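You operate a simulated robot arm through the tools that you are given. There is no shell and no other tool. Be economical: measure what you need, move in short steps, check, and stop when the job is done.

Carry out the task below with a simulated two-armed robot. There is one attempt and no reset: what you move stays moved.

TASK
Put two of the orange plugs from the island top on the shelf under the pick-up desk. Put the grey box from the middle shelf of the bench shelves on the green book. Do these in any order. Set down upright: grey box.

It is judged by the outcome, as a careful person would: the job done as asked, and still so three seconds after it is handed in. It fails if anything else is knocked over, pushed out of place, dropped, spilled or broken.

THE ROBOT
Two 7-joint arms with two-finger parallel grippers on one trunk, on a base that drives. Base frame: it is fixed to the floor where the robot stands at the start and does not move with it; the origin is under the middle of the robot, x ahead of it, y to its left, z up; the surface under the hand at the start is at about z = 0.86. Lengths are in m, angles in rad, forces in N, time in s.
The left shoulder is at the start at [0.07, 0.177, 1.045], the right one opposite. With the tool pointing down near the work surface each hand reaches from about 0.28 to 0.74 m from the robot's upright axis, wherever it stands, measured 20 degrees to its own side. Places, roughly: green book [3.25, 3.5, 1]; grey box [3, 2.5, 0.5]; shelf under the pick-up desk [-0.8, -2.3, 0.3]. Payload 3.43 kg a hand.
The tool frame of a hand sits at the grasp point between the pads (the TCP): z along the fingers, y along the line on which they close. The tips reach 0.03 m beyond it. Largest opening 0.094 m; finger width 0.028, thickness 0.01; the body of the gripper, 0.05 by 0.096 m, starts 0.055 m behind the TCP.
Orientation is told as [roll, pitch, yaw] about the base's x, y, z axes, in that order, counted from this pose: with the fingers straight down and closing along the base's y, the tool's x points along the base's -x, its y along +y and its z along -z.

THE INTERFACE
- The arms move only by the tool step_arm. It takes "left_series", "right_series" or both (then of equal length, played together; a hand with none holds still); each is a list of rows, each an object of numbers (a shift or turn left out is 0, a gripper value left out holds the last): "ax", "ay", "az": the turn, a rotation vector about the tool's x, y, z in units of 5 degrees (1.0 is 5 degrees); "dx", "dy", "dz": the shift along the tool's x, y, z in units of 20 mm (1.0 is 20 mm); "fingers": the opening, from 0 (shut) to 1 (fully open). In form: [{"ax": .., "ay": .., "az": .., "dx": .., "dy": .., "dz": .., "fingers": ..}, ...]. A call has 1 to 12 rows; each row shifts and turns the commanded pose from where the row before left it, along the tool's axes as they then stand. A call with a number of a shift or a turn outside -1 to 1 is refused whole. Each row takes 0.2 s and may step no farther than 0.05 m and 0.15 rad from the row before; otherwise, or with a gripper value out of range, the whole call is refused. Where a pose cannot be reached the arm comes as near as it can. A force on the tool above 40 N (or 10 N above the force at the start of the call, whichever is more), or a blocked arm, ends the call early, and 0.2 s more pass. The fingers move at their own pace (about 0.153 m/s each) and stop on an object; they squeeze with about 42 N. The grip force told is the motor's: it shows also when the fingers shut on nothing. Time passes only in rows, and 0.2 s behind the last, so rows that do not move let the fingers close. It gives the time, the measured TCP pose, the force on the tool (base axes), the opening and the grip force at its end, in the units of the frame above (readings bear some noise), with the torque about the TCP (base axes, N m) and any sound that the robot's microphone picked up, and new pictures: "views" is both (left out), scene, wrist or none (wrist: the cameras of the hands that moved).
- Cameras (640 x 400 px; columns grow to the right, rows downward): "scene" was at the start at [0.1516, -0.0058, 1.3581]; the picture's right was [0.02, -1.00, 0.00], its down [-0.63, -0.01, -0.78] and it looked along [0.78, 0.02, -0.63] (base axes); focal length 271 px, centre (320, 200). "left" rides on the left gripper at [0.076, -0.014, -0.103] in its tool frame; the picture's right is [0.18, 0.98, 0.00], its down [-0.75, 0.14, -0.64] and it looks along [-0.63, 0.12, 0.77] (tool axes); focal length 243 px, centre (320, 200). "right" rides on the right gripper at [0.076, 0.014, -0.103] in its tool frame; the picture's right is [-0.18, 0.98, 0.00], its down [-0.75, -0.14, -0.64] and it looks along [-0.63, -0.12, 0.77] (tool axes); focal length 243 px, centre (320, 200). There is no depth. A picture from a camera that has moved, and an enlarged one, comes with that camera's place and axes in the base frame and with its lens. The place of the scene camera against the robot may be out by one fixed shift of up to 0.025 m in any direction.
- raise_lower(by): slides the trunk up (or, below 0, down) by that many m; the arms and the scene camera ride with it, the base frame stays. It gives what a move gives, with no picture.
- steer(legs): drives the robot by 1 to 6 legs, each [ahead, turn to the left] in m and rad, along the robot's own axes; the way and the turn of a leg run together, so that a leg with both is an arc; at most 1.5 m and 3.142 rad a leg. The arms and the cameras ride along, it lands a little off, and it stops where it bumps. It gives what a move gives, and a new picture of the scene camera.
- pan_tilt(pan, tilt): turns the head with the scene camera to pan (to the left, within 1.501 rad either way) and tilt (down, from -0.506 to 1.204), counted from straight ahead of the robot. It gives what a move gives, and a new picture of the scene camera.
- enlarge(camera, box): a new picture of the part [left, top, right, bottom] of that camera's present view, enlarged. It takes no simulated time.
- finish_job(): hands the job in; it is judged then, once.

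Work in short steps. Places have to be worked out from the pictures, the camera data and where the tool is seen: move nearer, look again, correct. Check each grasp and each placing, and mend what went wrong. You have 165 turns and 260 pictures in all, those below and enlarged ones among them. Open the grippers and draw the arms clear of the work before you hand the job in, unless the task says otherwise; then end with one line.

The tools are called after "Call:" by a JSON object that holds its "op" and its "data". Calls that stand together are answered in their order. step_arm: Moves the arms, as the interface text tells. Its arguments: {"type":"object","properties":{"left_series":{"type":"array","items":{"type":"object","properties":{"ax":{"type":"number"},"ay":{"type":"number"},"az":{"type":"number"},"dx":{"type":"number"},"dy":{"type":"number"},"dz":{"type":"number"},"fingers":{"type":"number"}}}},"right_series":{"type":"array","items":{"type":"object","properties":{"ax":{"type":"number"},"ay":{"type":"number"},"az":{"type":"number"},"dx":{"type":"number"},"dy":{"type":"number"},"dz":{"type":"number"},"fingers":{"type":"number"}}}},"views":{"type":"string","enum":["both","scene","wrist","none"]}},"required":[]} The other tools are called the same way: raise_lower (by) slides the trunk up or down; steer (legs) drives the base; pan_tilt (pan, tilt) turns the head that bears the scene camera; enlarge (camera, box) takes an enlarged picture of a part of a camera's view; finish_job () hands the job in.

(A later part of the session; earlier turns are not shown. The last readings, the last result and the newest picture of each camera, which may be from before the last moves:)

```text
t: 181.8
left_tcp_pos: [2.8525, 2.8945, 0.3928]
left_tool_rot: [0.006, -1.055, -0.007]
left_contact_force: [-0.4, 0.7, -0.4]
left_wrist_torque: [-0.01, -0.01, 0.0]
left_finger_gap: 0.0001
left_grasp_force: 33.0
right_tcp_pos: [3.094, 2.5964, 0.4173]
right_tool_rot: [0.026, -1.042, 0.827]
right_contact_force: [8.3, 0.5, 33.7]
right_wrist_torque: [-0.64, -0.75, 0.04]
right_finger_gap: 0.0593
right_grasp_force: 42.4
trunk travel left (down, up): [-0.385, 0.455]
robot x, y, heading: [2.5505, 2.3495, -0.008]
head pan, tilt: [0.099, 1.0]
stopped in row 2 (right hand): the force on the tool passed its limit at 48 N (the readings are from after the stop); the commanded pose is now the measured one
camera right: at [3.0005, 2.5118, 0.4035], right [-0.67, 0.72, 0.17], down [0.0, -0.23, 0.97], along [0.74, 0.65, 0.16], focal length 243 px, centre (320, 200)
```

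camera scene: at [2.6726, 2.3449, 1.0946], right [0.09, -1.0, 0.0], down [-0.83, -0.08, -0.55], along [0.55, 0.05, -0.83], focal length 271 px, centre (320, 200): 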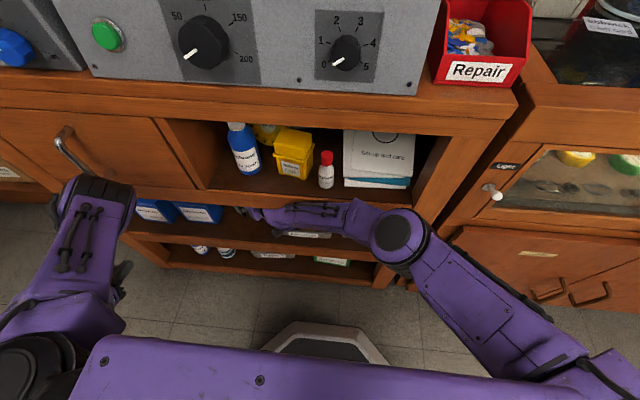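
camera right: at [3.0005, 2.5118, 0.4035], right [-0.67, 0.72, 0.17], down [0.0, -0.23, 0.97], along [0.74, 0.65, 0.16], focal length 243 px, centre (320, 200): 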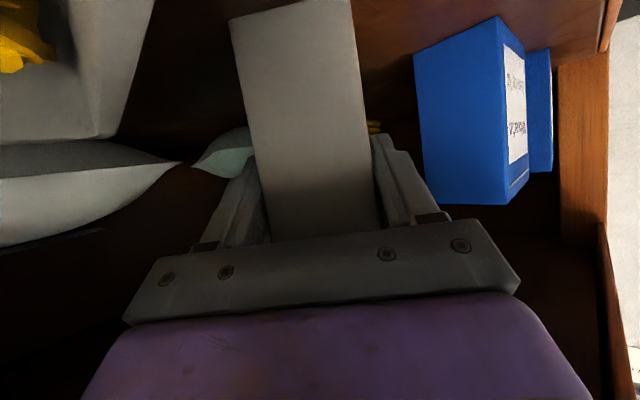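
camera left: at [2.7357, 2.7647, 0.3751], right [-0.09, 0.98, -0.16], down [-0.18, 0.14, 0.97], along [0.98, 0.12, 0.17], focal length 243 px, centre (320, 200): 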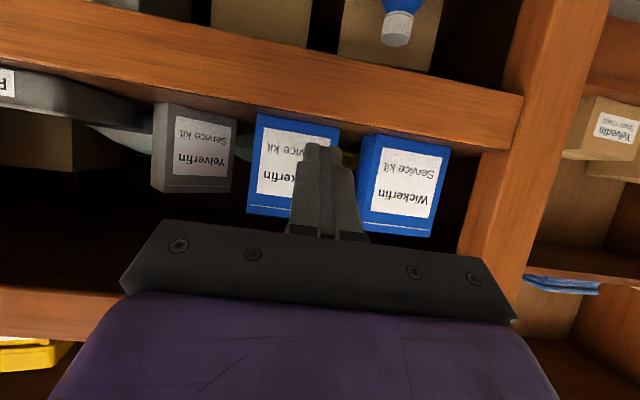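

The hand is pressing the box down onto the shelf (34 N upward reaction). I relieve it with a small straight lift.

Call:
{"op": "step_arm", "data": {"right_series": [{"dx": -0.13, "dz": -0.08}, {"dx": -0.13, "dz": -0.08}, {}], "views": "none"}}

```text
t: 182.6
left_tcp_pos: [2.8538, 2.8951, 0.3914]
left_tool_rot: [0.007, -1.053, -0.007]
left_contact_force: [0.2, -0.2, 0.1]
left_wrist_torque: [-0.01, -0.02, -0.02]
left_finger_gap: 0.0001
left_grasp_force: 33.3
right_tcp_pos: [3.091, 2.5949, 0.4147]
right_tool_rot: [0.04, -1.028, 0.812]
right_contact_force: [13.5, -7.3, 33.2]
right_wrist_torque: [-1.01, -0.99, 0.14]
right_finger_gap: 0.0593
right_grasp_force: 41.8
trunk travel left (down, up): [-0.385, 0.455]
robot x, y, heading: [2.5515, 2.3465, -0.005]
head pan, tilt: [0.099, 1.0]
```

Arm parts are wedged against the board, so arm moves go astray. Backing the base out 4 cm should free everything.

Call:
{"op": "steer", "data": {"legs": [[-0.04, 0]]}}

Call:
{"op": "enlarge", "data": {"camera": "right", "box": [0, 0, 640, 400]}}

```text
t: 183.5
left_tcp_pos: [2.8131, 2.8963, 0.3903]
left_tool_rot: [0.002, -1.051, -0.001]
left_contact_force: [-0.5, 0.1, 0.4]
left_wrist_torque: [0.0, -0.01, -0.01]
left_finger_gap: 0.0
left_grasp_force: 33.5
right_tcp_pos: [3.057, 2.5974, 0.4204]
right_tool_rot: [0.027, -1.035, 0.825]
right_contact_force: [0.0, -1.3, -2.3]
right_wrist_torque: [-0.07, 0.04, 0.0]
right_finger_gap: 0.0592
right_grasp_force: 42.0
trunk travel left (down, up): [-0.385, 0.455]
robot x, y, heading: [2.5143, 2.3469, -0.005]
head pan, tilt: [0.099, 1.0]
camera scene: at [2.648, 2.3463, 1.0931], right [0.09, -1.0, 0.0], down [-0.84, -0.08, -0.54], along [0.54, 0.05, -0.84], focal length 271 px, centre (320, 200)
```

scene: 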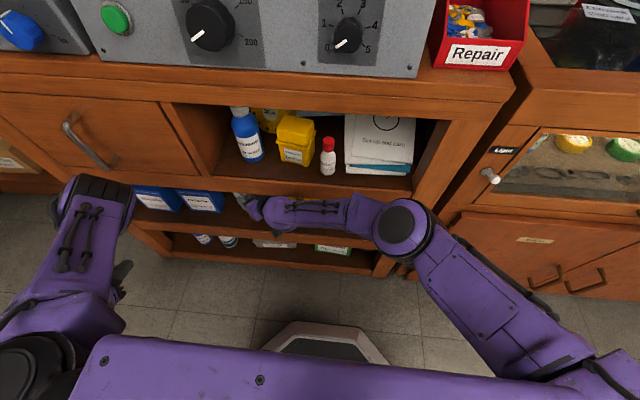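

```text
1.00 times, centred on (320, 200) of right (not enlarged: the box is as wide or as high as the picture)
camera zoom: at [2.9644, 2.5123, 0.4068], right [-0.67, 0.72, 0.17], down [0.0, -0.23, 0.97], along [0.74, 0.65, 0.15], focal length 243 px, centre (320, 200)
```

zoom: 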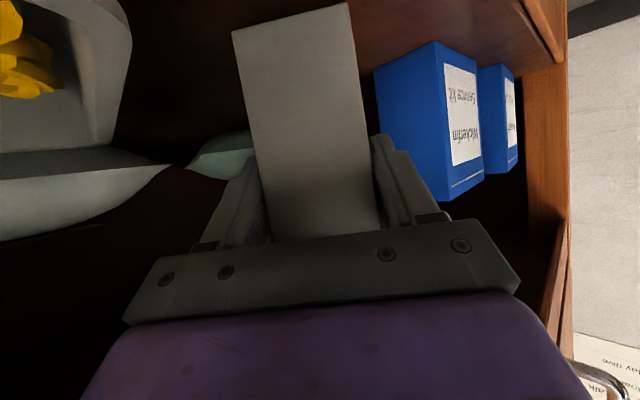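

The force is released and the box hangs free in the grip. I back straight out 0.22 m.

Call:
{"op": "steer", "data": {"legs": [[-0.22, 0]]}}

Call:
{"op": "enlarge", "data": {"camera": "right", "box": [0, 0, 640, 400]}}

```text
t: 185.2
left_tcp_pos: [2.5953, 2.8999, 0.3899]
left_tool_rot: [0.0, -1.052, -0.002]
left_contact_force: [0.4, -0.7, -0.5]
left_wrist_torque: [-0.02, -0.05, -0.02]
left_finger_gap: 0.0
left_grasp_force: 33.1
right_tcp_pos: [2.8368, 2.5983, 0.4206]
right_tool_rot: [0.027, -1.034, 0.822]
right_contact_force: [-0.3, 0.5, -2.0]
right_wrist_torque: [-0.09, 0.06, 0.02]
right_finger_gap: 0.0593
right_grasp_force: 41.8
trunk travel left (down, up): [-0.385, 0.455]
robot x, y, heading: [2.291, 2.3486, -0.01]
head pan, tilt: [0.099, 1.0]
camera scene: at [2.4268, 2.3478, 1.0929], right [0.09, -1.0, 0.0], down [-0.84, -0.08, -0.54], along [0.54, 0.05, -0.84], focal length 271 px, centre (320, 200)
```

scene: 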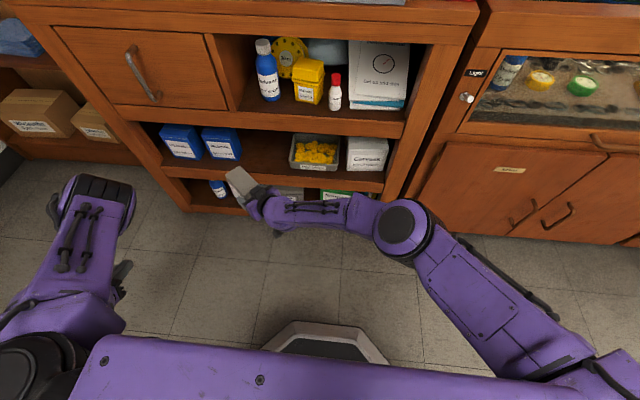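

```text
1.00 times, centred on (320, 200) of right (not enlarged: the box is as wide or as high as the picture)
camera zoom: at [2.7432, 2.5135, 0.4066], right [-0.67, 0.72, 0.17], down [0.0, -0.23, 0.97], along [0.74, 0.65, 0.15], focal length 243 px, centre (320, 200)
```

zoom: 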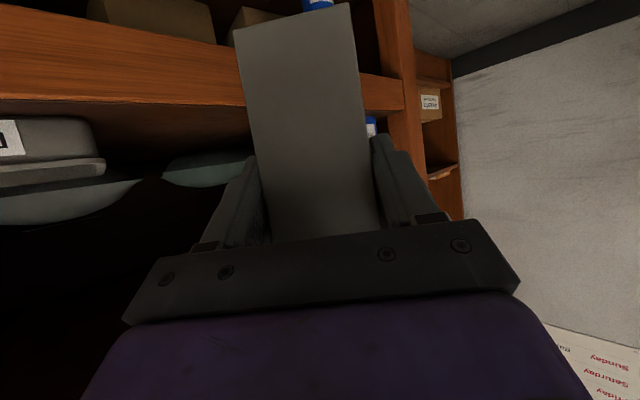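

The box is out and firmly held, with the rest of the shelf undisturbed. I back off more, raise the trunk, and look toward the bookcase with the green book.

Call:
{"op": "steer", "data": {"legs": [[-0.35, 0]]}}

Call:
{"op": "raise_lower", "data": {"by": 0.35}}

Call:
{"op": "pan_tilt", "data": {"pan": 0.8, "tilt": 0.4}}

```text
t: 187.4
left_tcp_pos: [2.2435, 2.9003, 0.3901]
left_tool_rot: [-0.002, -1.051, -0.002]
left_contact_force: [-0.3, 0.1, 1.1]
left_wrist_torque: [-0.04, 0.03, -0.02]
left_finger_gap: 0.0
left_grasp_force: 33.6
right_tcp_pos: [2.4859, 2.6, 0.4199]
right_tool_rot: [0.025, -1.036, 0.823]
right_contact_force: [-0.5, 0.8, -2.9]
right_wrist_torque: [-0.08, 0.05, 0.0]
right_finger_gap: 0.0594
right_grasp_force: 42.8
trunk travel left (down, up): [-0.385, 0.455]
robot x, y, heading: [1.9414, 2.3488, -0.005]
head pan, tilt: [0.099, 1.0]
camera scene: at [2.0777, 2.35, 1.0929], right [0.09, -1.0, 0.0], down [-0.84, -0.08, -0.54], along [0.54, 0.05, -0.84], focal length 271 px, centre (320, 200)
```

scene: 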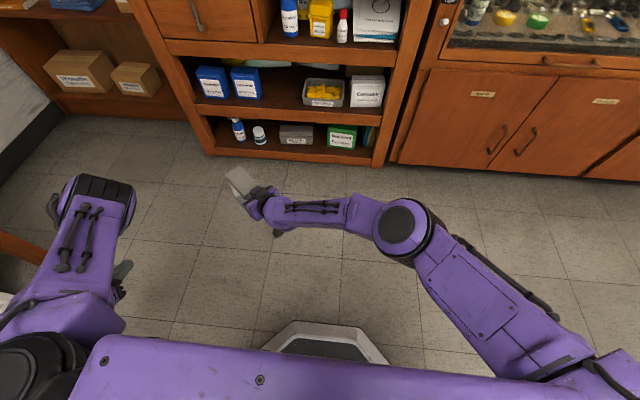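

```text
t: 190.9
left_tcp_pos: [2.2445, 2.9, 0.7398]
left_tool_rot: [0.0, -1.049, -0.001]
left_contact_force: [-1.0, 0.0, -0.6]
left_wrist_torque: [0.0, 0.01, 0.03]
left_finger_gap: 0.0001
left_grasp_force: 33.2
right_tcp_pos: [2.4871, 2.601, 0.7677]
right_tool_rot: [0.027, -1.036, 0.82]
right_contact_force: [-0.4, -0.9, -2.4]
right_wrist_torque: [-0.07, 0.07, 0.01]
right_finger_gap: 0.0593
right_grasp_force: 41.5
trunk travel left (down, up): [-0.735, 0.105]
robot x, y, heading: [1.9424, 2.3519, -0.002]
head pan, tilt: [0.099, 1.0]
```

```text
t: 191.9
left_tcp_pos: [2.2445, 2.9002, 0.7391]
left_tool_rot: [-0.001, -1.048, -0.003]
left_contact_force: [0.2, 0.7, 0.4]
left_wrist_torque: [0.01, 0.01, 0.0]
left_finger_gap: 0.0
left_grasp_force: 32.3
right_tcp_pos: [2.4873, 2.5996, 0.7686]
right_tool_rot: [0.026, -1.034, 0.822]
right_contact_force: [-0.2, 0.0, -2.4]
right_wrist_torque: [-0.07, 0.07, -0.01]
right_finger_gap: 0.0591
right_grasp_force: 41.7
trunk travel left (down, up): [-0.735, 0.105]
robot x, y, heading: [1.94, 2.3524, -0.005]
head pan, tilt: [0.799, 0.4]
camera scene: at [2.074, 2.4096, 1.493], right [0.71, -0.7, 0.0], down [-0.27, -0.28, -0.92], along [0.65, 0.66, -0.39], focal length 271 px, centre (320, 200)
```

scene: 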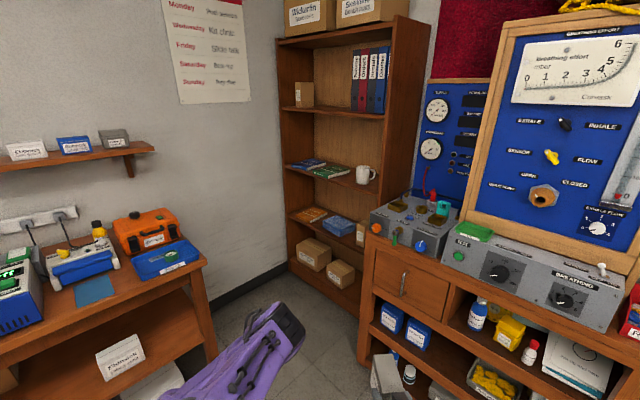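

The bookcase (front x≈3.29, y 3.27–3.99) has the green book and mug on its z≈1 shelf. Before driving there I tuck: raise the trunk, lift the left hand, and yaw the right hand (with box) back to straight ahead.

Call:
{"op": "raise_lower", "data": {"by": 0.1}}

Call:
{"op": "step_arm", "data": {"right_series": [{"ax": 0.83, "az": 0.48}, {"ax": 0.83, "az": 0.48}, {"ax": 0.83, "az": 0.48}, {"ax": 0.83, "az": 0.48}, {"ax": 0.83, "az": 0.48}, {"ax": 0.83, "az": 0.48}, {"ax": 0.83, "az": 0.48}, {"ax": 0.83, "az": 0.48}, {"ax": 0.83, "az": 0.48}, {"ax": 0.8, "az": 0.46}, {}], "left_series": [{"dx": -0.866, "dz": -0.5}, {"dx": -0.866, "dz": -0.5}, {"dx": -0.866, "dz": -0.5}, {"dx": -0.866, "dz": -0.5}, {"dx": -0.866, "dz": -0.5}, {"dx": -0.866, "dz": -0.5}, {"dx": -0.866, "dz": -0.5}, {"dx": -0.866, "dz": -0.5}, {"dx": -0.866, "dz": -0.5}, {"dx": -0.866, "dz": -0.5}, {}], "views": "wrist"}}

```text
t: 193.3
left_tcp_pos: [2.2434, 2.9013, 0.8389]
left_tool_rot: [0.0, -1.047, 0.001]
left_contact_force: [0.8, 0.4, -0.6]
left_wrist_torque: [-0.01, 0.04, -0.01]
left_finger_gap: 0.0
left_grasp_force: 33.2
right_tcp_pos: [2.4877, 2.5998, 0.869]
right_tool_rot: [0.027, -1.035, 0.822]
right_contact_force: [0.8, -0.4, -2.7]
right_wrist_torque: [-0.05, 0.07, 0.04]
right_finger_gap: 0.059
right_grasp_force: 42.3
trunk travel left (down, up): [-0.835, 0.005]
robot x, y, heading: [1.9445, 2.3537, -0.007]
head pan, tilt: [0.799, 0.4]
```

```text
t: 195.9
left_tcp_pos: [2.2431, 2.9002, 1.0395]
left_tool_rot: [-0.001, -1.049, 0.0]
left_contact_force: [0.6, 0.1, 0.1]
left_wrist_torque: [0.0, -0.01, -0.01]
left_finger_gap: 0.0
left_grasp_force: 33.1
right_tcp_pos: [2.5259, 2.4875, 0.8504]
right_tool_rot: [-0.091, -1.042, 0.076]
right_contact_force: [-0.3, 0.8, -2.6]
right_wrist_torque: [-0.03, 0.08, 0.0]
right_finger_gap: 0.0589
right_grasp_force: 42.0
right hand out of reach, approached as far as the arm can: row 5, 7, 8, 9, 10
trunk travel left (down, up): [-0.835, 0.005]
robot x, y, heading: [1.9413, 2.3507, -0.008]
head pan, tilt: [0.799, 0.4]
stopped in row 11 (right hand): the arm was blocked; the commanded pose is now the measured one
camera right: at [2.4006, 2.5024, 0.8353], right [0.1, 0.99, 0.11], down [-0.18, -0.1, 0.98], along [0.98, -0.11, 0.17], focal length 243 px, centre (320, 200)
camera left: at [2.1164, 2.8873, 1.0253], right [-0.09, 0.98, -0.16], down [-0.18, 0.14, 0.97], along [0.98, 0.12, 0.17], focal length 243 px, centre (320, 200)
```

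right: 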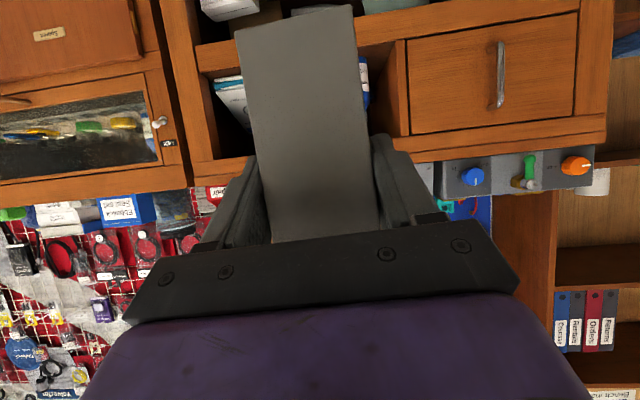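
left: 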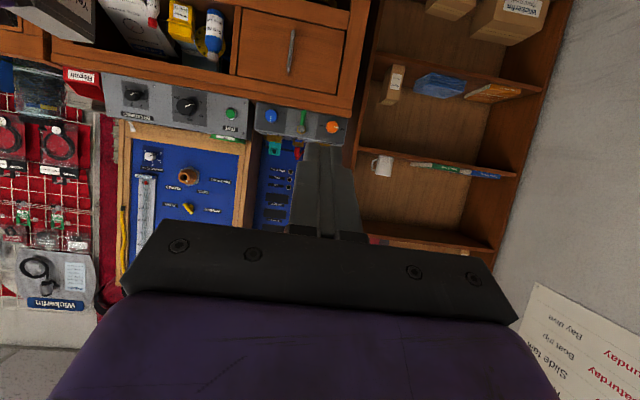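

Right hand is now nearly straight. I retract it 0.2 m and bring the left hand in a bit for the drive.

Call:
{"op": "step_arm", "data": {"right_series": [{"dx": 0.5, "dy": -0.6, "dz": -0.866}, {"dx": 0.5, "dy": -0.6, "dz": -0.866}, {"dx": 0.5, "dy": -0.6, "dz": -0.866}, {"dx": 0.5, "dy": -0.6, "dz": -0.866}, {"dx": 0.5, "dy": -0.6, "dz": -0.866}, {"dx": 0.5, "dy": -0.6, "dz": -0.866}, {"dx": 0.5, "dy": -0.6, "dz": -0.866}, {"dx": 0.5, "dy": -0.6, "dz": -0.866}, {"dx": 0.5, "dy": -0.6, "dz": -0.866}, {"dx": 0.5, "dy": -0.6, "dz": -0.866}], "left_series": [{"dy": -0.8}, {"dy": -0.8}, {"dy": -0.8}, {"dy": -0.8}, {"dy": -0.8}, {"dy": -0.8}, {"dy": -0.8}, {"dy": -0.8}, {"dy": -0.8}, {"dy": -0.8}], "views": "scene"}}

```text
t: 198.1
left_tcp_pos: [2.2587, 2.785, 1.0104]
left_tool_rot: [0.0, -1.051, -0.002]
left_contact_force: [-0.2, -0.2, -0.5]
left_wrist_torque: [0.02, -0.03, -0.01]
left_finger_gap: 0.0
left_grasp_force: 33.0
left hand out of reach, approached as far as the arm can: row 6, 7, 8, 9, 10
right_tcp_pos: [2.3226, 2.3726, 0.8569]
right_tool_rot: [-0.083, -1.041, 0.073]
right_contact_force: [-1.2, -0.8, -2.2]
right_wrist_torque: [0.01, 0.09, 0.01]
right_finger_gap: 0.0591
right_grasp_force: 42.1
trunk travel left (down, up): [-0.835, 0.005]
robot x, y, heading: [1.9407, 2.3491, -0.007]
head pan, tilt: [0.799, 0.4]
camera scene: at [2.0733, 2.4097, 1.5931], right [0.71, -0.7, 0.0], down [-0.27, -0.28, -0.92], along [0.65, 0.66, -0.39], focal length 271 px, centre (320, 200)
```

scene: 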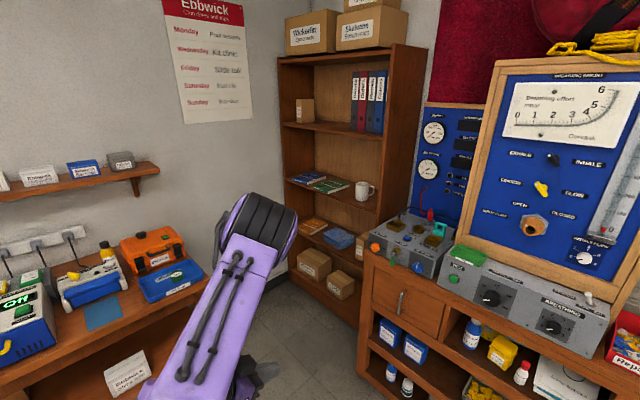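

I'll take a path keeping the left elbow off the wall: first go left to about (2.2, 3.0), then face heading 0.3.

Call:
{"op": "steer", "data": {"legs": [[0, 1.2], [0.7, 0], [0, -0.89]]}}

Call:
{"op": "pan_tilt", "data": {"pan": -0.3, "tilt": 0.7}}

```text
t: 204.5
left_tcp_pos: [1.8871, 3.4092, 1.0107]
left_tool_rot: [0.001, -1.051, 1.206]
left_contact_force: [0.3, 0.8, -0.6]
left_wrist_torque: [-0.01, 0.02, 0.0]
left_finger_gap: 0.0002
left_grasp_force: 32.7
right_tcp_pos: [2.2928, 3.3149, 0.8554]
right_tool_rot: [-0.086, -1.026, 1.287]
right_contact_force: [-1.5, -2.5, -4.2]
right_wrist_torque: [-0.02, 0.02, 0.0]
right_finger_gap: 0.0592
right_grasp_force: 42.0
trunk travel left (down, up): [-0.835, 0.005]
robot x, y, heading: [2.1786, 2.9556, 1.2]
head pan, tilt: [0.799, 0.4]
stopped in leg 2: the force on the tool passed its limit at 57 N (the readings are from after the stop); the commanded pose is now the measured one
camera scene: at [2.1754, 3.0814, 1.5931], right [0.91, 0.42, 0.0], down [0.16, -0.35, -0.92], along [-0.38, 0.84, -0.39], focal length 271 px, centre (320, 200)
```

scene: 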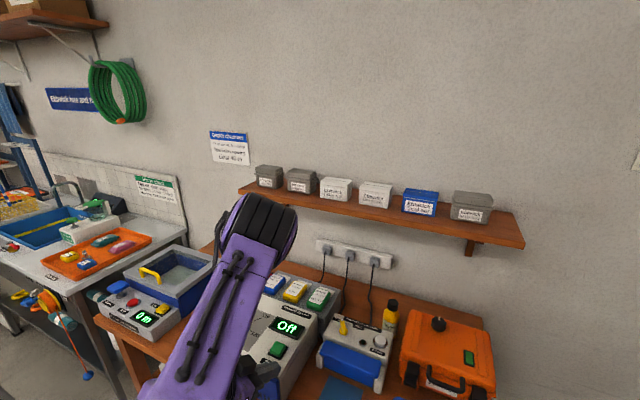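

```text
t: 205.9
left_tcp_pos: [1.8866, 3.4076, 1.0108]
left_tool_rot: [0.0, -1.051, 1.207]
left_contact_force: [-0.6, 0.1, 0.1]
left_wrist_torque: [0.0, -0.01, 0.0]
left_finger_gap: 0.0
left_grasp_force: 32.9
right_tcp_pos: [2.2935, 3.3143, 0.8559]
right_tool_rot: [-0.085, -1.028, 1.287]
right_contact_force: [-0.3, -8.7, -4.7]
right_wrist_torque: [-0.5, 0.03, -0.03]
right_finger_gap: 0.0592
right_grasp_force: 42.3
trunk travel left (down, up): [-0.835, 0.005]
robot x, y, heading: [2.179, 2.9601, 1.197]
head pan, tilt: [-0.3, 0.7]
camera scene: at [2.2664, 3.0627, 1.5664], right [0.78, -0.62, 0.0], down [-0.4, -0.5, -0.77], along [0.47, 0.6, -0.64], focal length 271 px, centre (320, 200)
```

scene: 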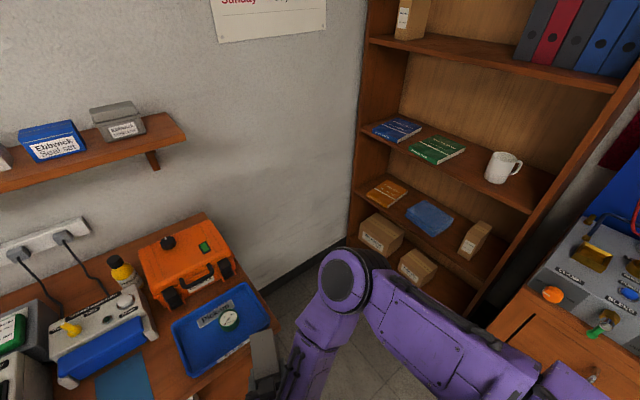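

The held box touched the table edge by the blue tray and the drive stopped. I back off at once and inspect.

Call:
{"op": "steer", "data": {"legs": [[-0.15, 0]]}}

Call:
{"op": "enlarge", "data": {"camera": "right", "box": [0, 0, 640, 400]}}

```text
t: 207.2
left_tcp_pos: [1.8343, 3.2711, 1.0093]
left_tool_rot: [0.001, -1.049, 1.206]
left_contact_force: [0.6, -0.2, 0.0]
left_wrist_torque: [-0.02, -0.01, -0.03]
left_finger_gap: 0.0
left_grasp_force: 33.0
right_tcp_pos: [2.2405, 3.1782, 0.8538]
right_tool_rot: [-0.087, -1.025, 1.286]
right_contact_force: [-0.6, 0.5, -0.8]
right_wrist_torque: [-0.09, -0.01, 0.03]
right_finger_gap: 0.0593
right_grasp_force: 42.5
trunk travel left (down, up): [-0.835, 0.005]
robot x, y, heading: [2.1253, 2.8178, 1.199]
head pan, tilt: [-0.3, 0.7]
camera scene: at [2.2134, 2.9278, 1.566], right [0.78, -0.62, 0.0], down [-0.4, -0.51, -0.76], along [0.48, 0.6, -0.65], focal length 271 px, centre (320, 200)
```

scene: 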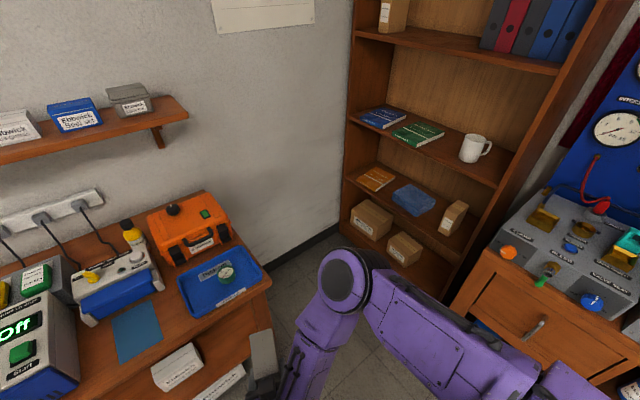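

```text
1.00 times, centred on (320, 200) of right (not enlarged: the box is as wide or as high as the picture)
camera zoom: at [2.1848, 3.0644, 0.8412], right [-0.89, 0.44, 0.11], down [0.04, -0.18, 0.98], along [0.45, 0.88, 0.15], focal length 243 px, centre (320, 200)
```

zoom: 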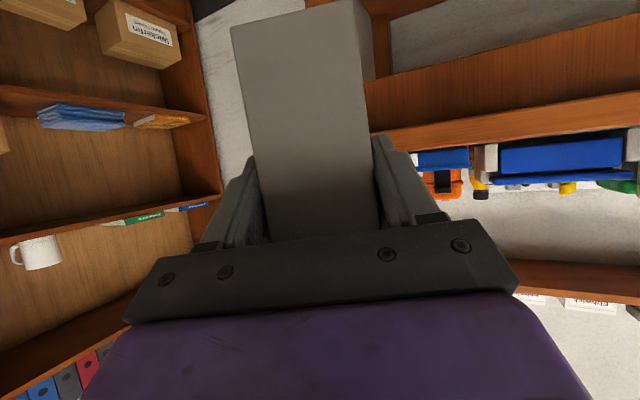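

Nothing on the table appears displaced. I turn to heading ≈0.54 and raise the right hand to about z 1.1, so the elbow and box clear the bench and table.

Call:
{"op": "steer", "data": {"legs": [[0, -0.66]]}}

Call:
{"op": "step_arm", "data": {"right_series": [{"dx": -0.866, "dz": -0.5}, {"dx": -0.866, "dz": -0.5}, {"dx": -0.866, "dz": -0.5}, {"dx": -0.866, "dz": -0.5}, {"dx": -0.866, "dz": -0.5}, {"dx": -0.866, "dz": -0.5}, {"dx": -0.866, "dz": -0.5}, {"dx": -0.866, "dz": -0.5}, {"dx": -0.866, "dz": -0.5}, {"dx": -0.866, "dz": -0.5}, {"dx": -0.866, "dz": -0.5}, {"dx": -0.866, "dz": -0.5}], "views": "both"}}

```text
t: 209.4
left_tcp_pos: [2.1629, 3.3564, 1.01]
left_tool_rot: [-0.002, -1.051, 0.56]
left_contact_force: [0.9, 0.1, 0.3]
left_wrist_torque: [-0.01, -0.01, 0.01]
left_finger_gap: 0.0
left_grasp_force: 33.0
right_tcp_pos: [2.4309, 3.036, 0.8536]
right_tool_rot: [-0.087, -1.03, 0.641]
right_contact_force: [-0.5, 0.9, -2.5]
right_wrist_torque: [-0.03, 0.07, 0.02]
right_finger_gap: 0.0591
right_grasp_force: 42.1
trunk travel left (down, up): [-0.835, 0.005]
robot x, y, heading: [2.1223, 2.8202, 0.554]
head pan, tilt: [-0.3, 0.7]
camera scene: at [2.2664, 2.8602, 1.5663], right [0.25, -0.97, 0.0], down [-0.62, -0.16, -0.76], along [0.74, 0.19, -0.64], focal length 271 px, centre (320, 200)
```

scene: 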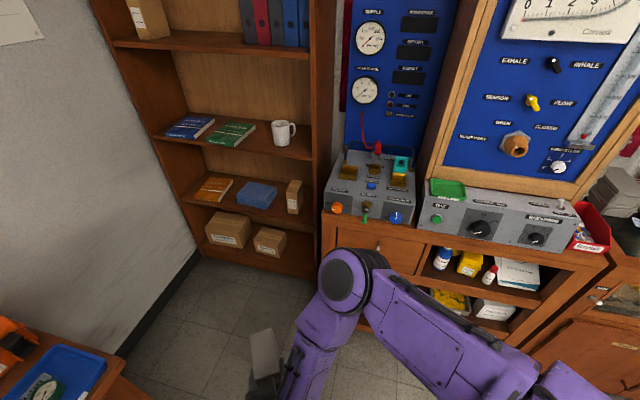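

```text
t: 212.0
left_tcp_pos: [2.1642, 3.355, 1.0103]
left_tool_rot: [0.0, -1.049, 0.559]
left_contact_force: [0.4, 0.5, -0.2]
left_wrist_torque: [0.0, 0.03, 0.03]
left_finger_gap: 0.0003
left_grasp_force: 33.5
right_tcp_pos: [2.4296, 3.0469, 1.0951]
right_tool_rot: [-0.087, -1.028, 0.637]
right_contact_force: [-0.9, 0.2, -2.1]
right_wrist_torque: [-0.09, 0.04, 0.02]
right_finger_gap: 0.0591
right_grasp_force: 41.9
trunk travel left (down, up): [-0.835, 0.005]
robot x, y, heading: [2.1281, 2.8179, 0.553]
head pan, tilt: [-0.3, 0.7]
camera scene: at [2.2663, 2.8593, 1.5663], right [0.25, -0.97, 0.0], down [-0.62, -0.16, -0.77], along [0.74, 0.19, -0.64], focal length 271 px, centre (320, 200)
camera right: at [2.3169, 2.9912, 1.0814], right [-0.45, 0.89, 0.11], down [-0.08, -0.17, 0.98], along [0.89, 0.43, 0.15], focal length 243 px, centre (320, 200)
```

scene: 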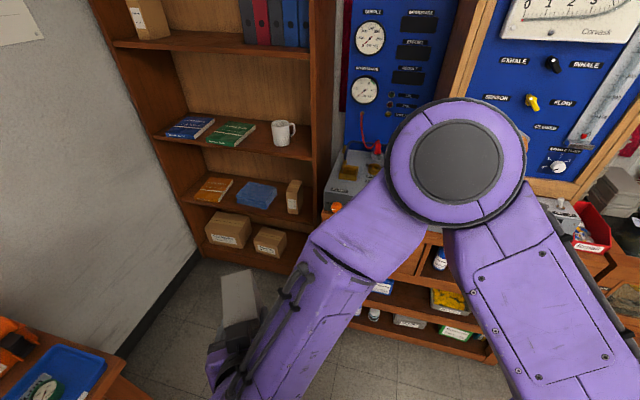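
right: 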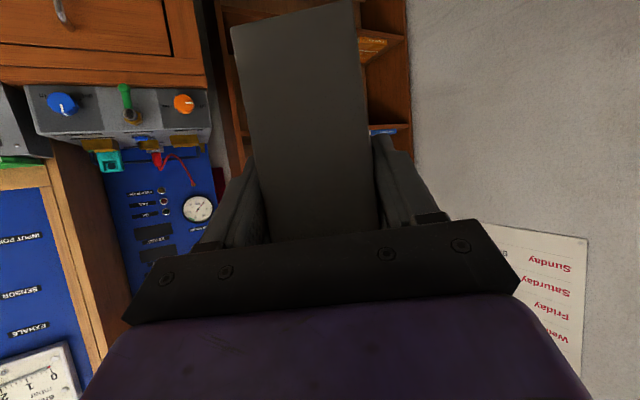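

The elbow is now high and clear. I zoom in on the book shelf.

Call:
{"op": "enlarge", "data": {"camera": "scene", "box": [140, 90, 320, 200]}}

```text
3.56 times, centred on (230, 145) of scene
camera zoom: at [2.2663, 2.8593, 1.5663], right [0.25, -0.97, 0.0], down [-0.62, -0.16, -0.77], along [0.74, 0.19, -0.64], focal length 962 px, centre (640, 396)
```

zoom: 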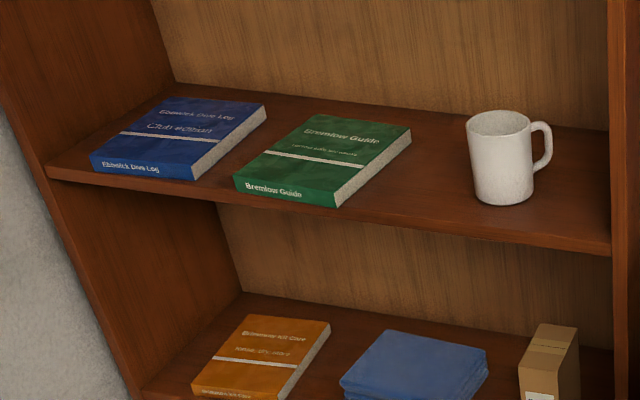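

Drive 0.4 m ahead first, then look again.

Call:
{"op": "steer", "data": {"legs": [[0.4, 0]]}}

Call:
{"op": "pan_tilt", "data": {"pan": -0.5, "tilt": 0.3}}

```text
t: 214.5
left_tcp_pos: [2.5029, 3.5651, 1.0115]
left_tool_rot: [0.001, -1.051, 0.559]
left_contact_force: [-0.1, -0.1, -0.6]
left_wrist_torque: [-0.03, -0.02, 0.0]
left_finger_gap: 0.0001
left_grasp_force: 33.3
right_tcp_pos: [2.7684, 3.2552, 1.0949]
right_tool_rot: [-0.086, -1.028, 0.637]
right_contact_force: [-1.0, -0.4, -2.2]
right_wrist_torque: [-0.03, 0.09, 0.0]
right_finger_gap: 0.059
right_grasp_force: 42.2
trunk travel left (down, up): [-0.835, 0.005]
robot x, y, heading: [2.4623, 3.0305, 0.559]
head pan, tilt: [-0.3, 0.7]
camera scene: at [2.6046, 3.0679, 1.5664], right [0.25, -0.97, 0.0], down [-0.62, -0.16, -0.77], along [0.74, 0.19, -0.64], focal length 271 px, centre (320, 200)
```

scene: 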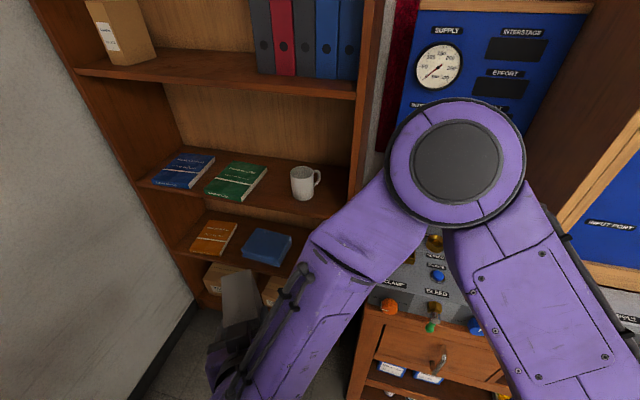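

```text
t: 215.3
left_tcp_pos: [2.5049, 3.5646, 1.0099]
left_tool_rot: [0.0, -1.05, 0.559]
left_contact_force: [0.6, -0.3, -0.9]
left_wrist_torque: [0.0, 0.02, 0.0]
left_finger_gap: 0.0001
left_grasp_force: 33.5
right_tcp_pos: [2.7711, 3.2569, 1.0946]
right_tool_rot: [-0.087, -1.027, 0.637]
right_contact_force: [-0.1, 0.6, -2.0]
right_wrist_torque: [-0.05, 0.02, 0.0]
right_finger_gap: 0.059
right_grasp_force: 41.9
trunk travel left (down, up): [-0.835, 0.005]
robot x, y, heading: [2.4624, 3.0321, 0.552]
head pan, tilt: [-0.499, 0.3]
camera scene: at [2.6168, 3.0526, 1.6023], right [0.05, -1.0, 0.0], down [-0.3, -0.02, -0.95], along [0.95, 0.05, -0.3], focal length 271 px, centre (320, 200)
```

scene: 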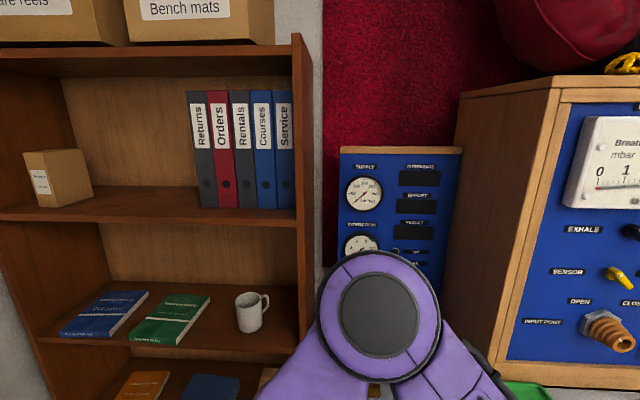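

I use the left wrist camera to measure the shelf and book.

Call:
{"op": "enlarge", "data": {"camera": "left", "box": [0, 0, 640, 400]}}

```text
1.00 times, centred on (320, 200) of left (not enlarged: the box is as wide or as high as the picture)
camera zoom: at [2.4037, 3.4858, 0.9949], right [-0.6, 0.79, -0.16], down [-0.23, 0.02, 0.97], along [0.77, 0.62, 0.17], focal length 243 px, centre (320, 200)
```

zoom: 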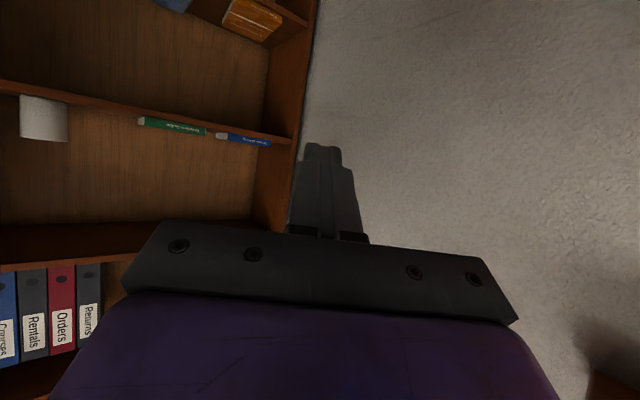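

The left camera puts the book front at x≈3.20, y≈3.50–3.64, top z≈0.99. The held box may have pivoted in the grip, so I look at it from the head camera.

Call:
{"op": "pan_tilt", "data": {"pan": 0.05, "tilt": 0.8}}

Call:
{"op": "enlarge", "data": {"camera": "scene", "box": [220, 140, 460, 290]}}

```text
t: 216.3
left_tcp_pos: [2.5037, 3.5645, 1.0087]
left_tool_rot: [-0.001, -1.049, 0.558]
left_contact_force: [-0.1, -0.1, -0.7]
left_wrist_torque: [-0.04, 0.04, -0.01]
left_finger_gap: 0.0001
left_grasp_force: 33.2
right_tcp_pos: [2.7695, 3.2551, 1.0939]
right_tool_rot: [-0.087, -1.028, 0.638]
right_contact_force: [0.4, 0.1, -2.1]
right_wrist_torque: [-0.04, 0.06, -0.02]
right_finger_gap: 0.0589
right_grasp_force: 42.2
trunk travel left (down, up): [-0.835, 0.005]
robot x, y, heading: [2.4631, 3.025, 0.55]
head pan, tilt: [0.051, 0.799]
camera scene: at [2.5901, 3.0931, 1.5581], right [0.57, -0.82, 0.0], down [-0.59, -0.41, -0.7], along [0.58, 0.39, -0.72], focal length 271 px, centre (320, 200)
```

scene: 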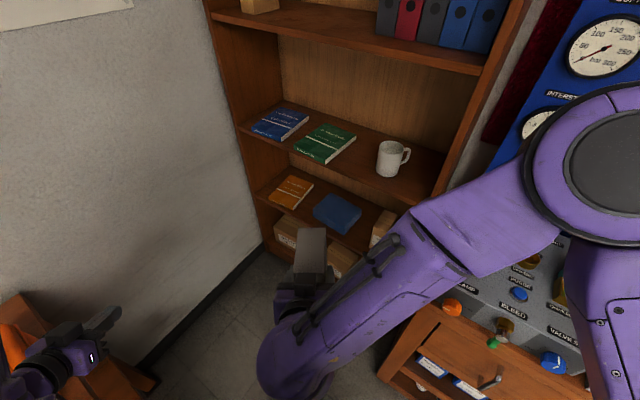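

```text
2.67 times, centred on (340, 215) of scene
camera zoom: at [2.5901, 3.0931, 1.5581], right [0.57, -0.82, 0.0], down [-0.59, -0.41, -0.7], along [0.58, 0.39, -0.72], focal length 722 px, centre (267, 160)
```

zoom: 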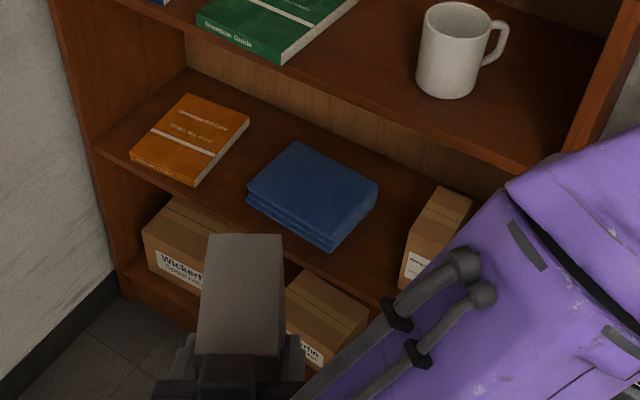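

I can't judge tilt from above. I'll swing the left hand to point its camera sideways at the box.

Call:
{"op": "step_arm", "data": {"left_series": [{"ax": 0.83, "az": 0.48}, {"ax": 0.83, "az": 0.48}, {"ax": 0.83, "az": 0.48}, {"ax": 0.83, "az": 0.48}, {"ax": 0.83, "az": 0.48}, {"ax": 0.83, "az": 0.48}, {"ax": 0.83, "az": 0.48}, {"ax": 0.83, "az": 0.48}, {"ax": 0.83, "az": 0.48}, {"ax": 0.83, "az": 0.48}, {"ax": 0.83, "az": 0.48}], "views": "wrist"}}

```text
t: 218.7
left_tcp_pos: [2.5037, 3.5648, 1.0099]
left_tool_rot: [0.004, -1.05, -0.367]
left_contact_force: [-0.9, -0.7, 0.8]
left_wrist_torque: [-0.02, 0.01, -0.01]
left_finger_gap: 0.0
left_grasp_force: 32.8
right_tcp_pos: [2.7696, 3.2572, 1.0936]
right_tool_rot: [-0.087, -1.026, 0.639]
right_contact_force: [-0.7, -0.1, -1.9]
right_wrist_torque: [-0.05, 0.1, -0.03]
right_finger_gap: 0.059
right_grasp_force: 42.0
trunk travel left (down, up): [-0.835, 0.005]
robot x, y, heading: [2.4666, 3.0271, 0.554]
head pan, tilt: [0.051, 0.799]
camera left: at [2.38, 3.5971, 0.995], right [0.26, 0.95, -0.16], down [-0.12, 0.19, 0.97], along [0.96, -0.24, 0.17], focal length 243 px, centre (320, 200)
```

left: 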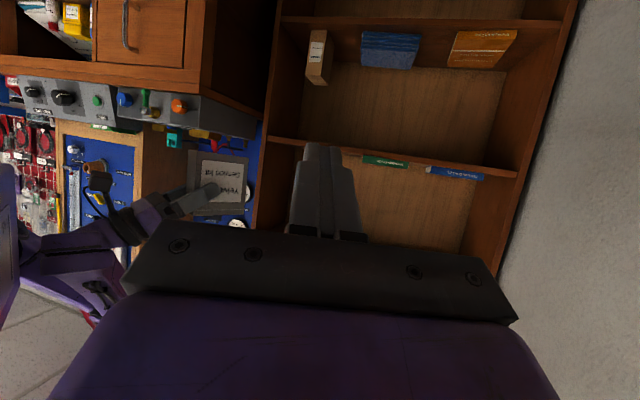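

Call:
{"op": "enlarge", "data": {"camera": "left", "box": [160, 130, 280, 230]}}

Call:
{"op": "enlarge", "data": {"camera": "left", "box": [250, 120, 520, 200]}}

```text
4.00 times, centred on (220, 180) of left
camera zoom: at [2.38, 3.5971, 0.995], right [0.26, 0.95, -0.16], down [-0.12, 0.19, 0.97], along [0.96, -0.24, 0.17], focal length 970 px, centre (720, 280)
```

zoom: 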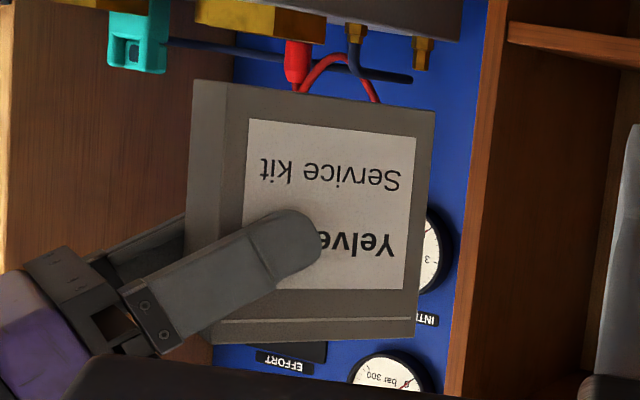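

```text
2.37 times, centred on (385, 160) of left
camera zoom: at [2.38, 3.5971, 0.995], right [0.26, 0.95, -0.16], down [-0.12, 0.19, 0.97], along [0.96, -0.24, 0.17], focal length 575 px, centre (166, 295)
```

zoom: 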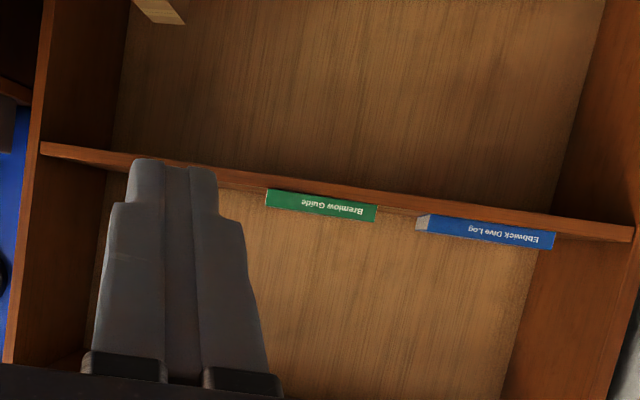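

The profile shows the box bottom is level (z≈1.018 at TCP z 1.094, so offset 0.0755). Only a 2.7° sideways lean needs fixing; I correct that and yaw the hand ~20° right to align better with the book.

Call:
{"op": "step_arm", "data": {"right_series": [{"ax": -1}, {"ax": 0.866, "az": 0.5}, {"ax": 0.866, "az": 0.5}, {"ax": 0.866, "az": 0.5}, {"ax": 0.866, "az": 0.5}, {}], "views": "wrist"}}

Call:
{"op": "enlarge", "data": {"camera": "left", "box": [160, 130, 280, 230]}}

```text
t: 220.1
left_tcp_pos: [2.5032, 3.5653, 1.0104]
left_tool_rot: [0.004, -1.049, -0.367]
left_contact_force: [-0.9, 0.0, 0.3]
left_wrist_torque: [0.01, -0.02, 0.01]
left_finger_gap: 0.0
left_grasp_force: 33.3
right_tcp_pos: [2.7701, 3.2571, 1.0944]
right_tool_rot: [-0.012, -1.028, 0.299]
right_contact_force: [-0.5, 1.0, -2.3]
right_wrist_torque: [-0.03, 0.1, -0.01]
right_finger_gap: 0.059
right_grasp_force: 41.6
trunk travel left (down, up): [-0.835, 0.005]
robot x, y, heading: [2.4648, 3.0303, 0.549]
head pan, tilt: [0.051, 0.799]
camera right: at [2.6452, 3.2344, 1.0819], right [-0.19, 0.97, 0.15], down [-0.12, -0.18, 0.98], along [0.98, 0.17, 0.15], focal length 243 px, centre (320, 200)
```

right: 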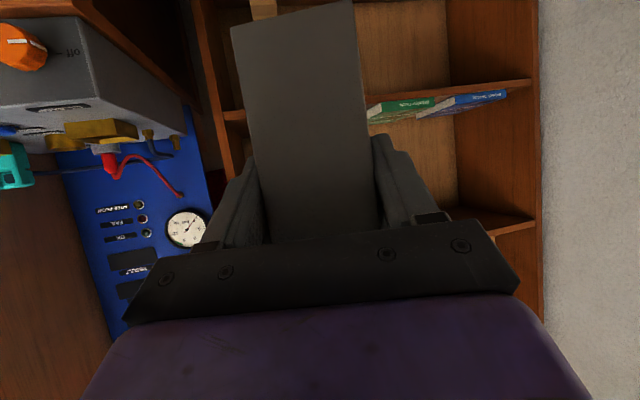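

```text
4.00 times, centred on (220, 180) of left
camera zoom: at [2.3799, 3.5968, 0.9951], right [0.26, 0.95, -0.16], down [-0.12, 0.19, 0.97], along [0.96, -0.24, 0.17], focal length 970 px, centre (720, 280)
```

zoom: 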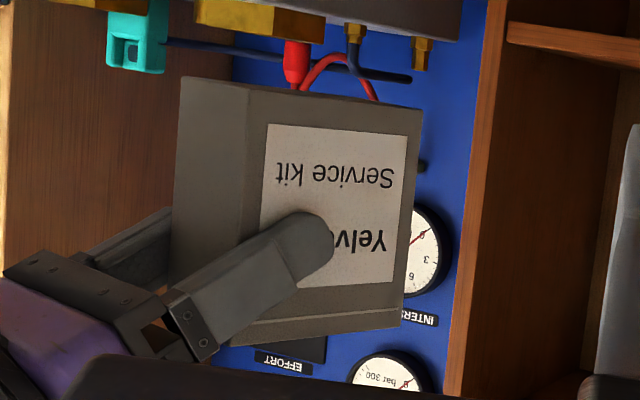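

Box orientation is good. Before advancing I check where the left elbow is relative to the wall.

Call:
{"op": "pan_tilt", "data": {"pan": 0.9, "tilt": 0.5}}

```text
t: 221.3
left_tcp_pos: [2.5033, 3.5647, 1.0089]
left_tool_rot: [0.005, -1.05, -0.368]
left_contact_force: [0.9, -0.1, -0.1]
left_wrist_torque: [-0.02, 0.02, 0.0]
left_finger_gap: 0.0
left_grasp_force: 32.7
right_tcp_pos: [2.7694, 3.2559, 1.0951]
right_tool_rot: [-0.013, -1.029, 0.298]
right_contact_force: [-0.5, -0.3, -2.1]
right_wrist_torque: [-0.04, 0.02, 0.01]
right_finger_gap: 0.059
right_grasp_force: 41.8
trunk travel left (down, up): [-0.835, 0.005]
robot x, y, heading: [2.4643, 3.027, 0.549]
head pan, tilt: [0.901, 0.499]
camera scene: at [2.5343, 3.1379, 1.5839], right [0.99, -0.12, 0.0], down [-0.06, -0.48, -0.88], along [0.1, 0.87, -0.48], focal length 271 px, centre (320, 200)
```

scene: 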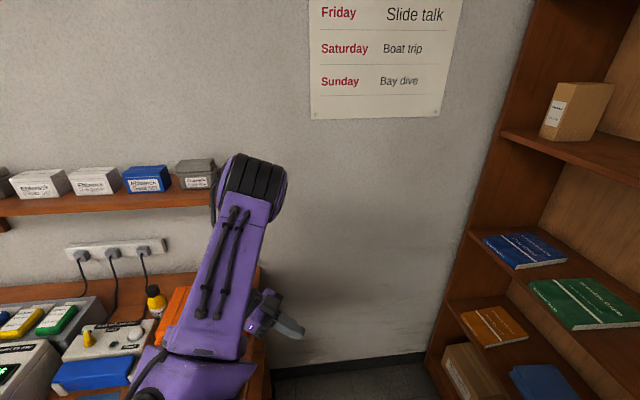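

The left elbow is about 0.4 m from the wall. I advance 0.2 m.

Call:
{"op": "steer", "data": {"legs": [[0.2, 0]]}}

Call:
{"op": "pan_tilt", "data": {"pan": 0.0, "tilt": 0.6}}

Call:
{"op": "enlarge", "data": {"camera": "left", "box": [0, 0, 640, 400]}}

```text
t: 222.9
left_tcp_pos: [2.6717, 3.667, 1.0101]
left_tool_rot: [0.007, -1.048, -0.37]
left_contact_force: [0.7, -0.1, 0.4]
left_wrist_torque: [0.02, 0.02, -0.02]
left_finger_gap: 0.0001
left_grasp_force: 32.2
right_tcp_pos: [2.9382, 3.3602, 1.0957]
right_tool_rot: [-0.01, -1.03, 0.3]
right_contact_force: [-0.7, -0.4, -2.5]
right_wrist_torque: [0.0, 0.07, -0.06]
right_finger_gap: 0.0589
right_grasp_force: 41.9
trunk travel left (down, up): [-0.835, 0.005]
robot x, y, heading: [2.6349, 3.1323, 0.555]
head pan, tilt: [0.901, 0.499]
camera scene: at [2.7018, 3.2406, 1.5842], right [0.99, -0.12, 0.0], down [-0.06, -0.47, -0.88], along [0.1, 0.87, -0.48], focal length 271 px, centre (320, 200)
```

scene: 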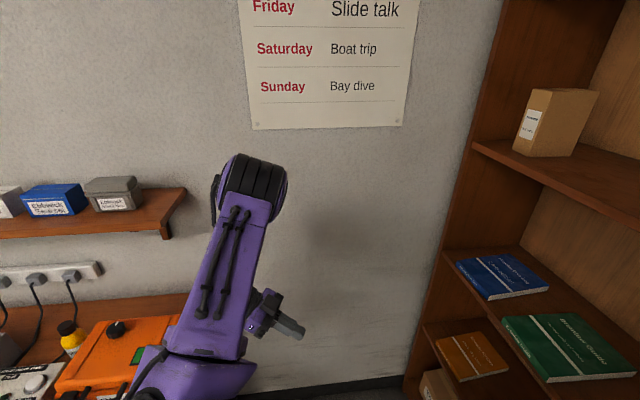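

```text
t: 224.1
left_tcp_pos: [2.6729, 3.6685, 1.0108]
left_tool_rot: [0.004, -1.051, -0.367]
left_contact_force: [-1.5, -0.3, 0.1]
left_wrist_torque: [0.03, 0.02, -0.01]
left_finger_gap: 0.0001
left_grasp_force: 33.5
right_tcp_pos: [2.9396, 3.3594, 1.0946]
right_tool_rot: [-0.013, -1.027, 0.301]
right_contact_force: [0.6, 0.4, -3.1]
right_wrist_torque: [-0.02, 0.08, -0.03]
right_finger_gap: 0.0592
right_grasp_force: 42.1
trunk travel left (down, up): [-0.835, 0.005]
robot x, y, heading: [2.6366, 3.1368, 0.548]
head pan, tilt: [0.0, 0.6]
camera scene: at [2.7684, 3.1982, 1.5749], right [0.52, -0.85, 0.0], down [-0.48, -0.3, -0.82], along [0.7, 0.43, -0.57], focal length 271 px, centre (320, 200)
```

scene: 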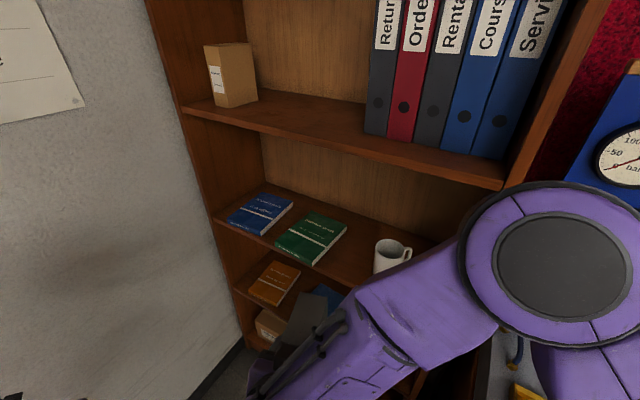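

```text
1.00 times, centred on (320, 200) of left (not enlarged: the box is as wide or as high as the picture)
camera zoom: at [2.5497, 3.7011, 0.9951], right [0.26, 0.95, -0.16], down [-0.12, 0.19, 0.97], along [0.96, -0.24, 0.16], focal length 243 px, centre (320, 200)
```

zoom: 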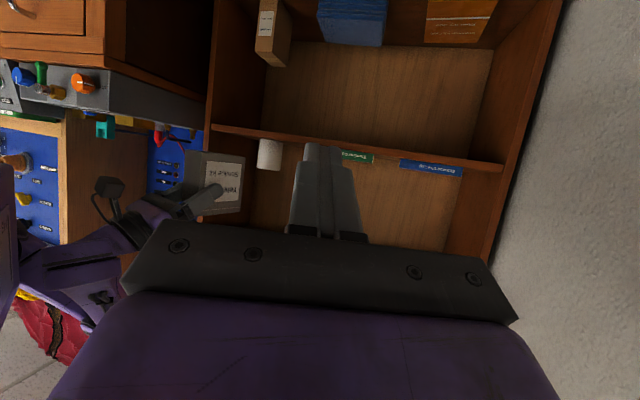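

Book is at x≈3.19–3.39, y≈3.495–3.66, top z≈0.993; mug edge y≈3.37. Target TCP (3.257, 3.568). I move about 60% of the way, doing the sideways part first.

Call:
{"op": "step_arm", "data": {"right_series": [{"dx": -0.6, "dy": 0.6, "dz": 0.95}, {"dx": -0.63, "dy": 0.6, "dz": 0.95}, {"dx": -0.63, "dy": 0.6, "dz": 0.95}, {"dx": -0.63, "dy": 0.6, "dz": 0.95}, {"dx": -0.63, "dy": 0.6, "dz": 0.95}, {"dx": -0.63, "dy": 0.6, "dz": 0.95}, {"dx": -0.63, "dy": 0.6, "dz": 0.95}, {"dx": -0.63, "dy": 0.6, "dz": 0.95}, {"dx": -0.63, "dy": 0.44, "dz": 0.95}, {}], "views": "both"}}

```text
t: 226.3
left_tcp_pos: [2.6736, 3.6687, 1.0098]
left_tool_rot: [0.005, -1.048, -0.367]
left_contact_force: [0.5, 0.3, 0.9]
left_wrist_torque: [-0.01, 0.02, -0.02]
left_finger_gap: 0.0
left_grasp_force: 32.8
right_tcp_pos: [3.1044, 3.5187, 1.1023]
right_tool_rot: [-0.013, -1.028, 0.3]
right_contact_force: [-1.2, 0.3, -2.2]
right_wrist_torque: [0.0, 0.07, 0.04]
right_finger_gap: 0.059
right_grasp_force: 41.9
trunk travel left (down, up): [-0.835, 0.005]
robot x, y, heading: [2.6349, 3.1337, 0.552]
head pan, tilt: [0.0, 0.6]
camera scene: at [2.7682, 3.198, 1.5749], right [0.52, -0.85, 0.0], down [-0.48, -0.3, -0.83], along [0.7, 0.43, -0.56], focal length 271 px, centre (320, 200)
camera right: at [2.9809, 3.497, 1.09], right [-0.19, 0.97, 0.15], down [-0.12, -0.17, 0.98], along [0.97, 0.17, 0.15], focal length 243 px, centre (320, 200)
```

scene: 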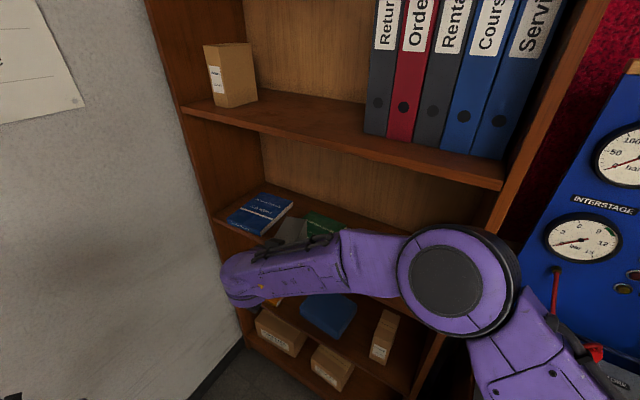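
right: 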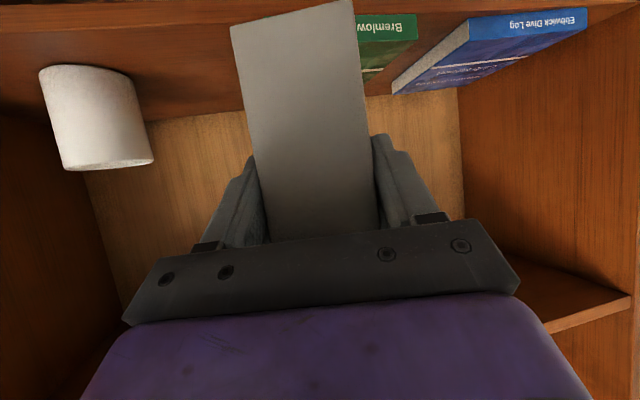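

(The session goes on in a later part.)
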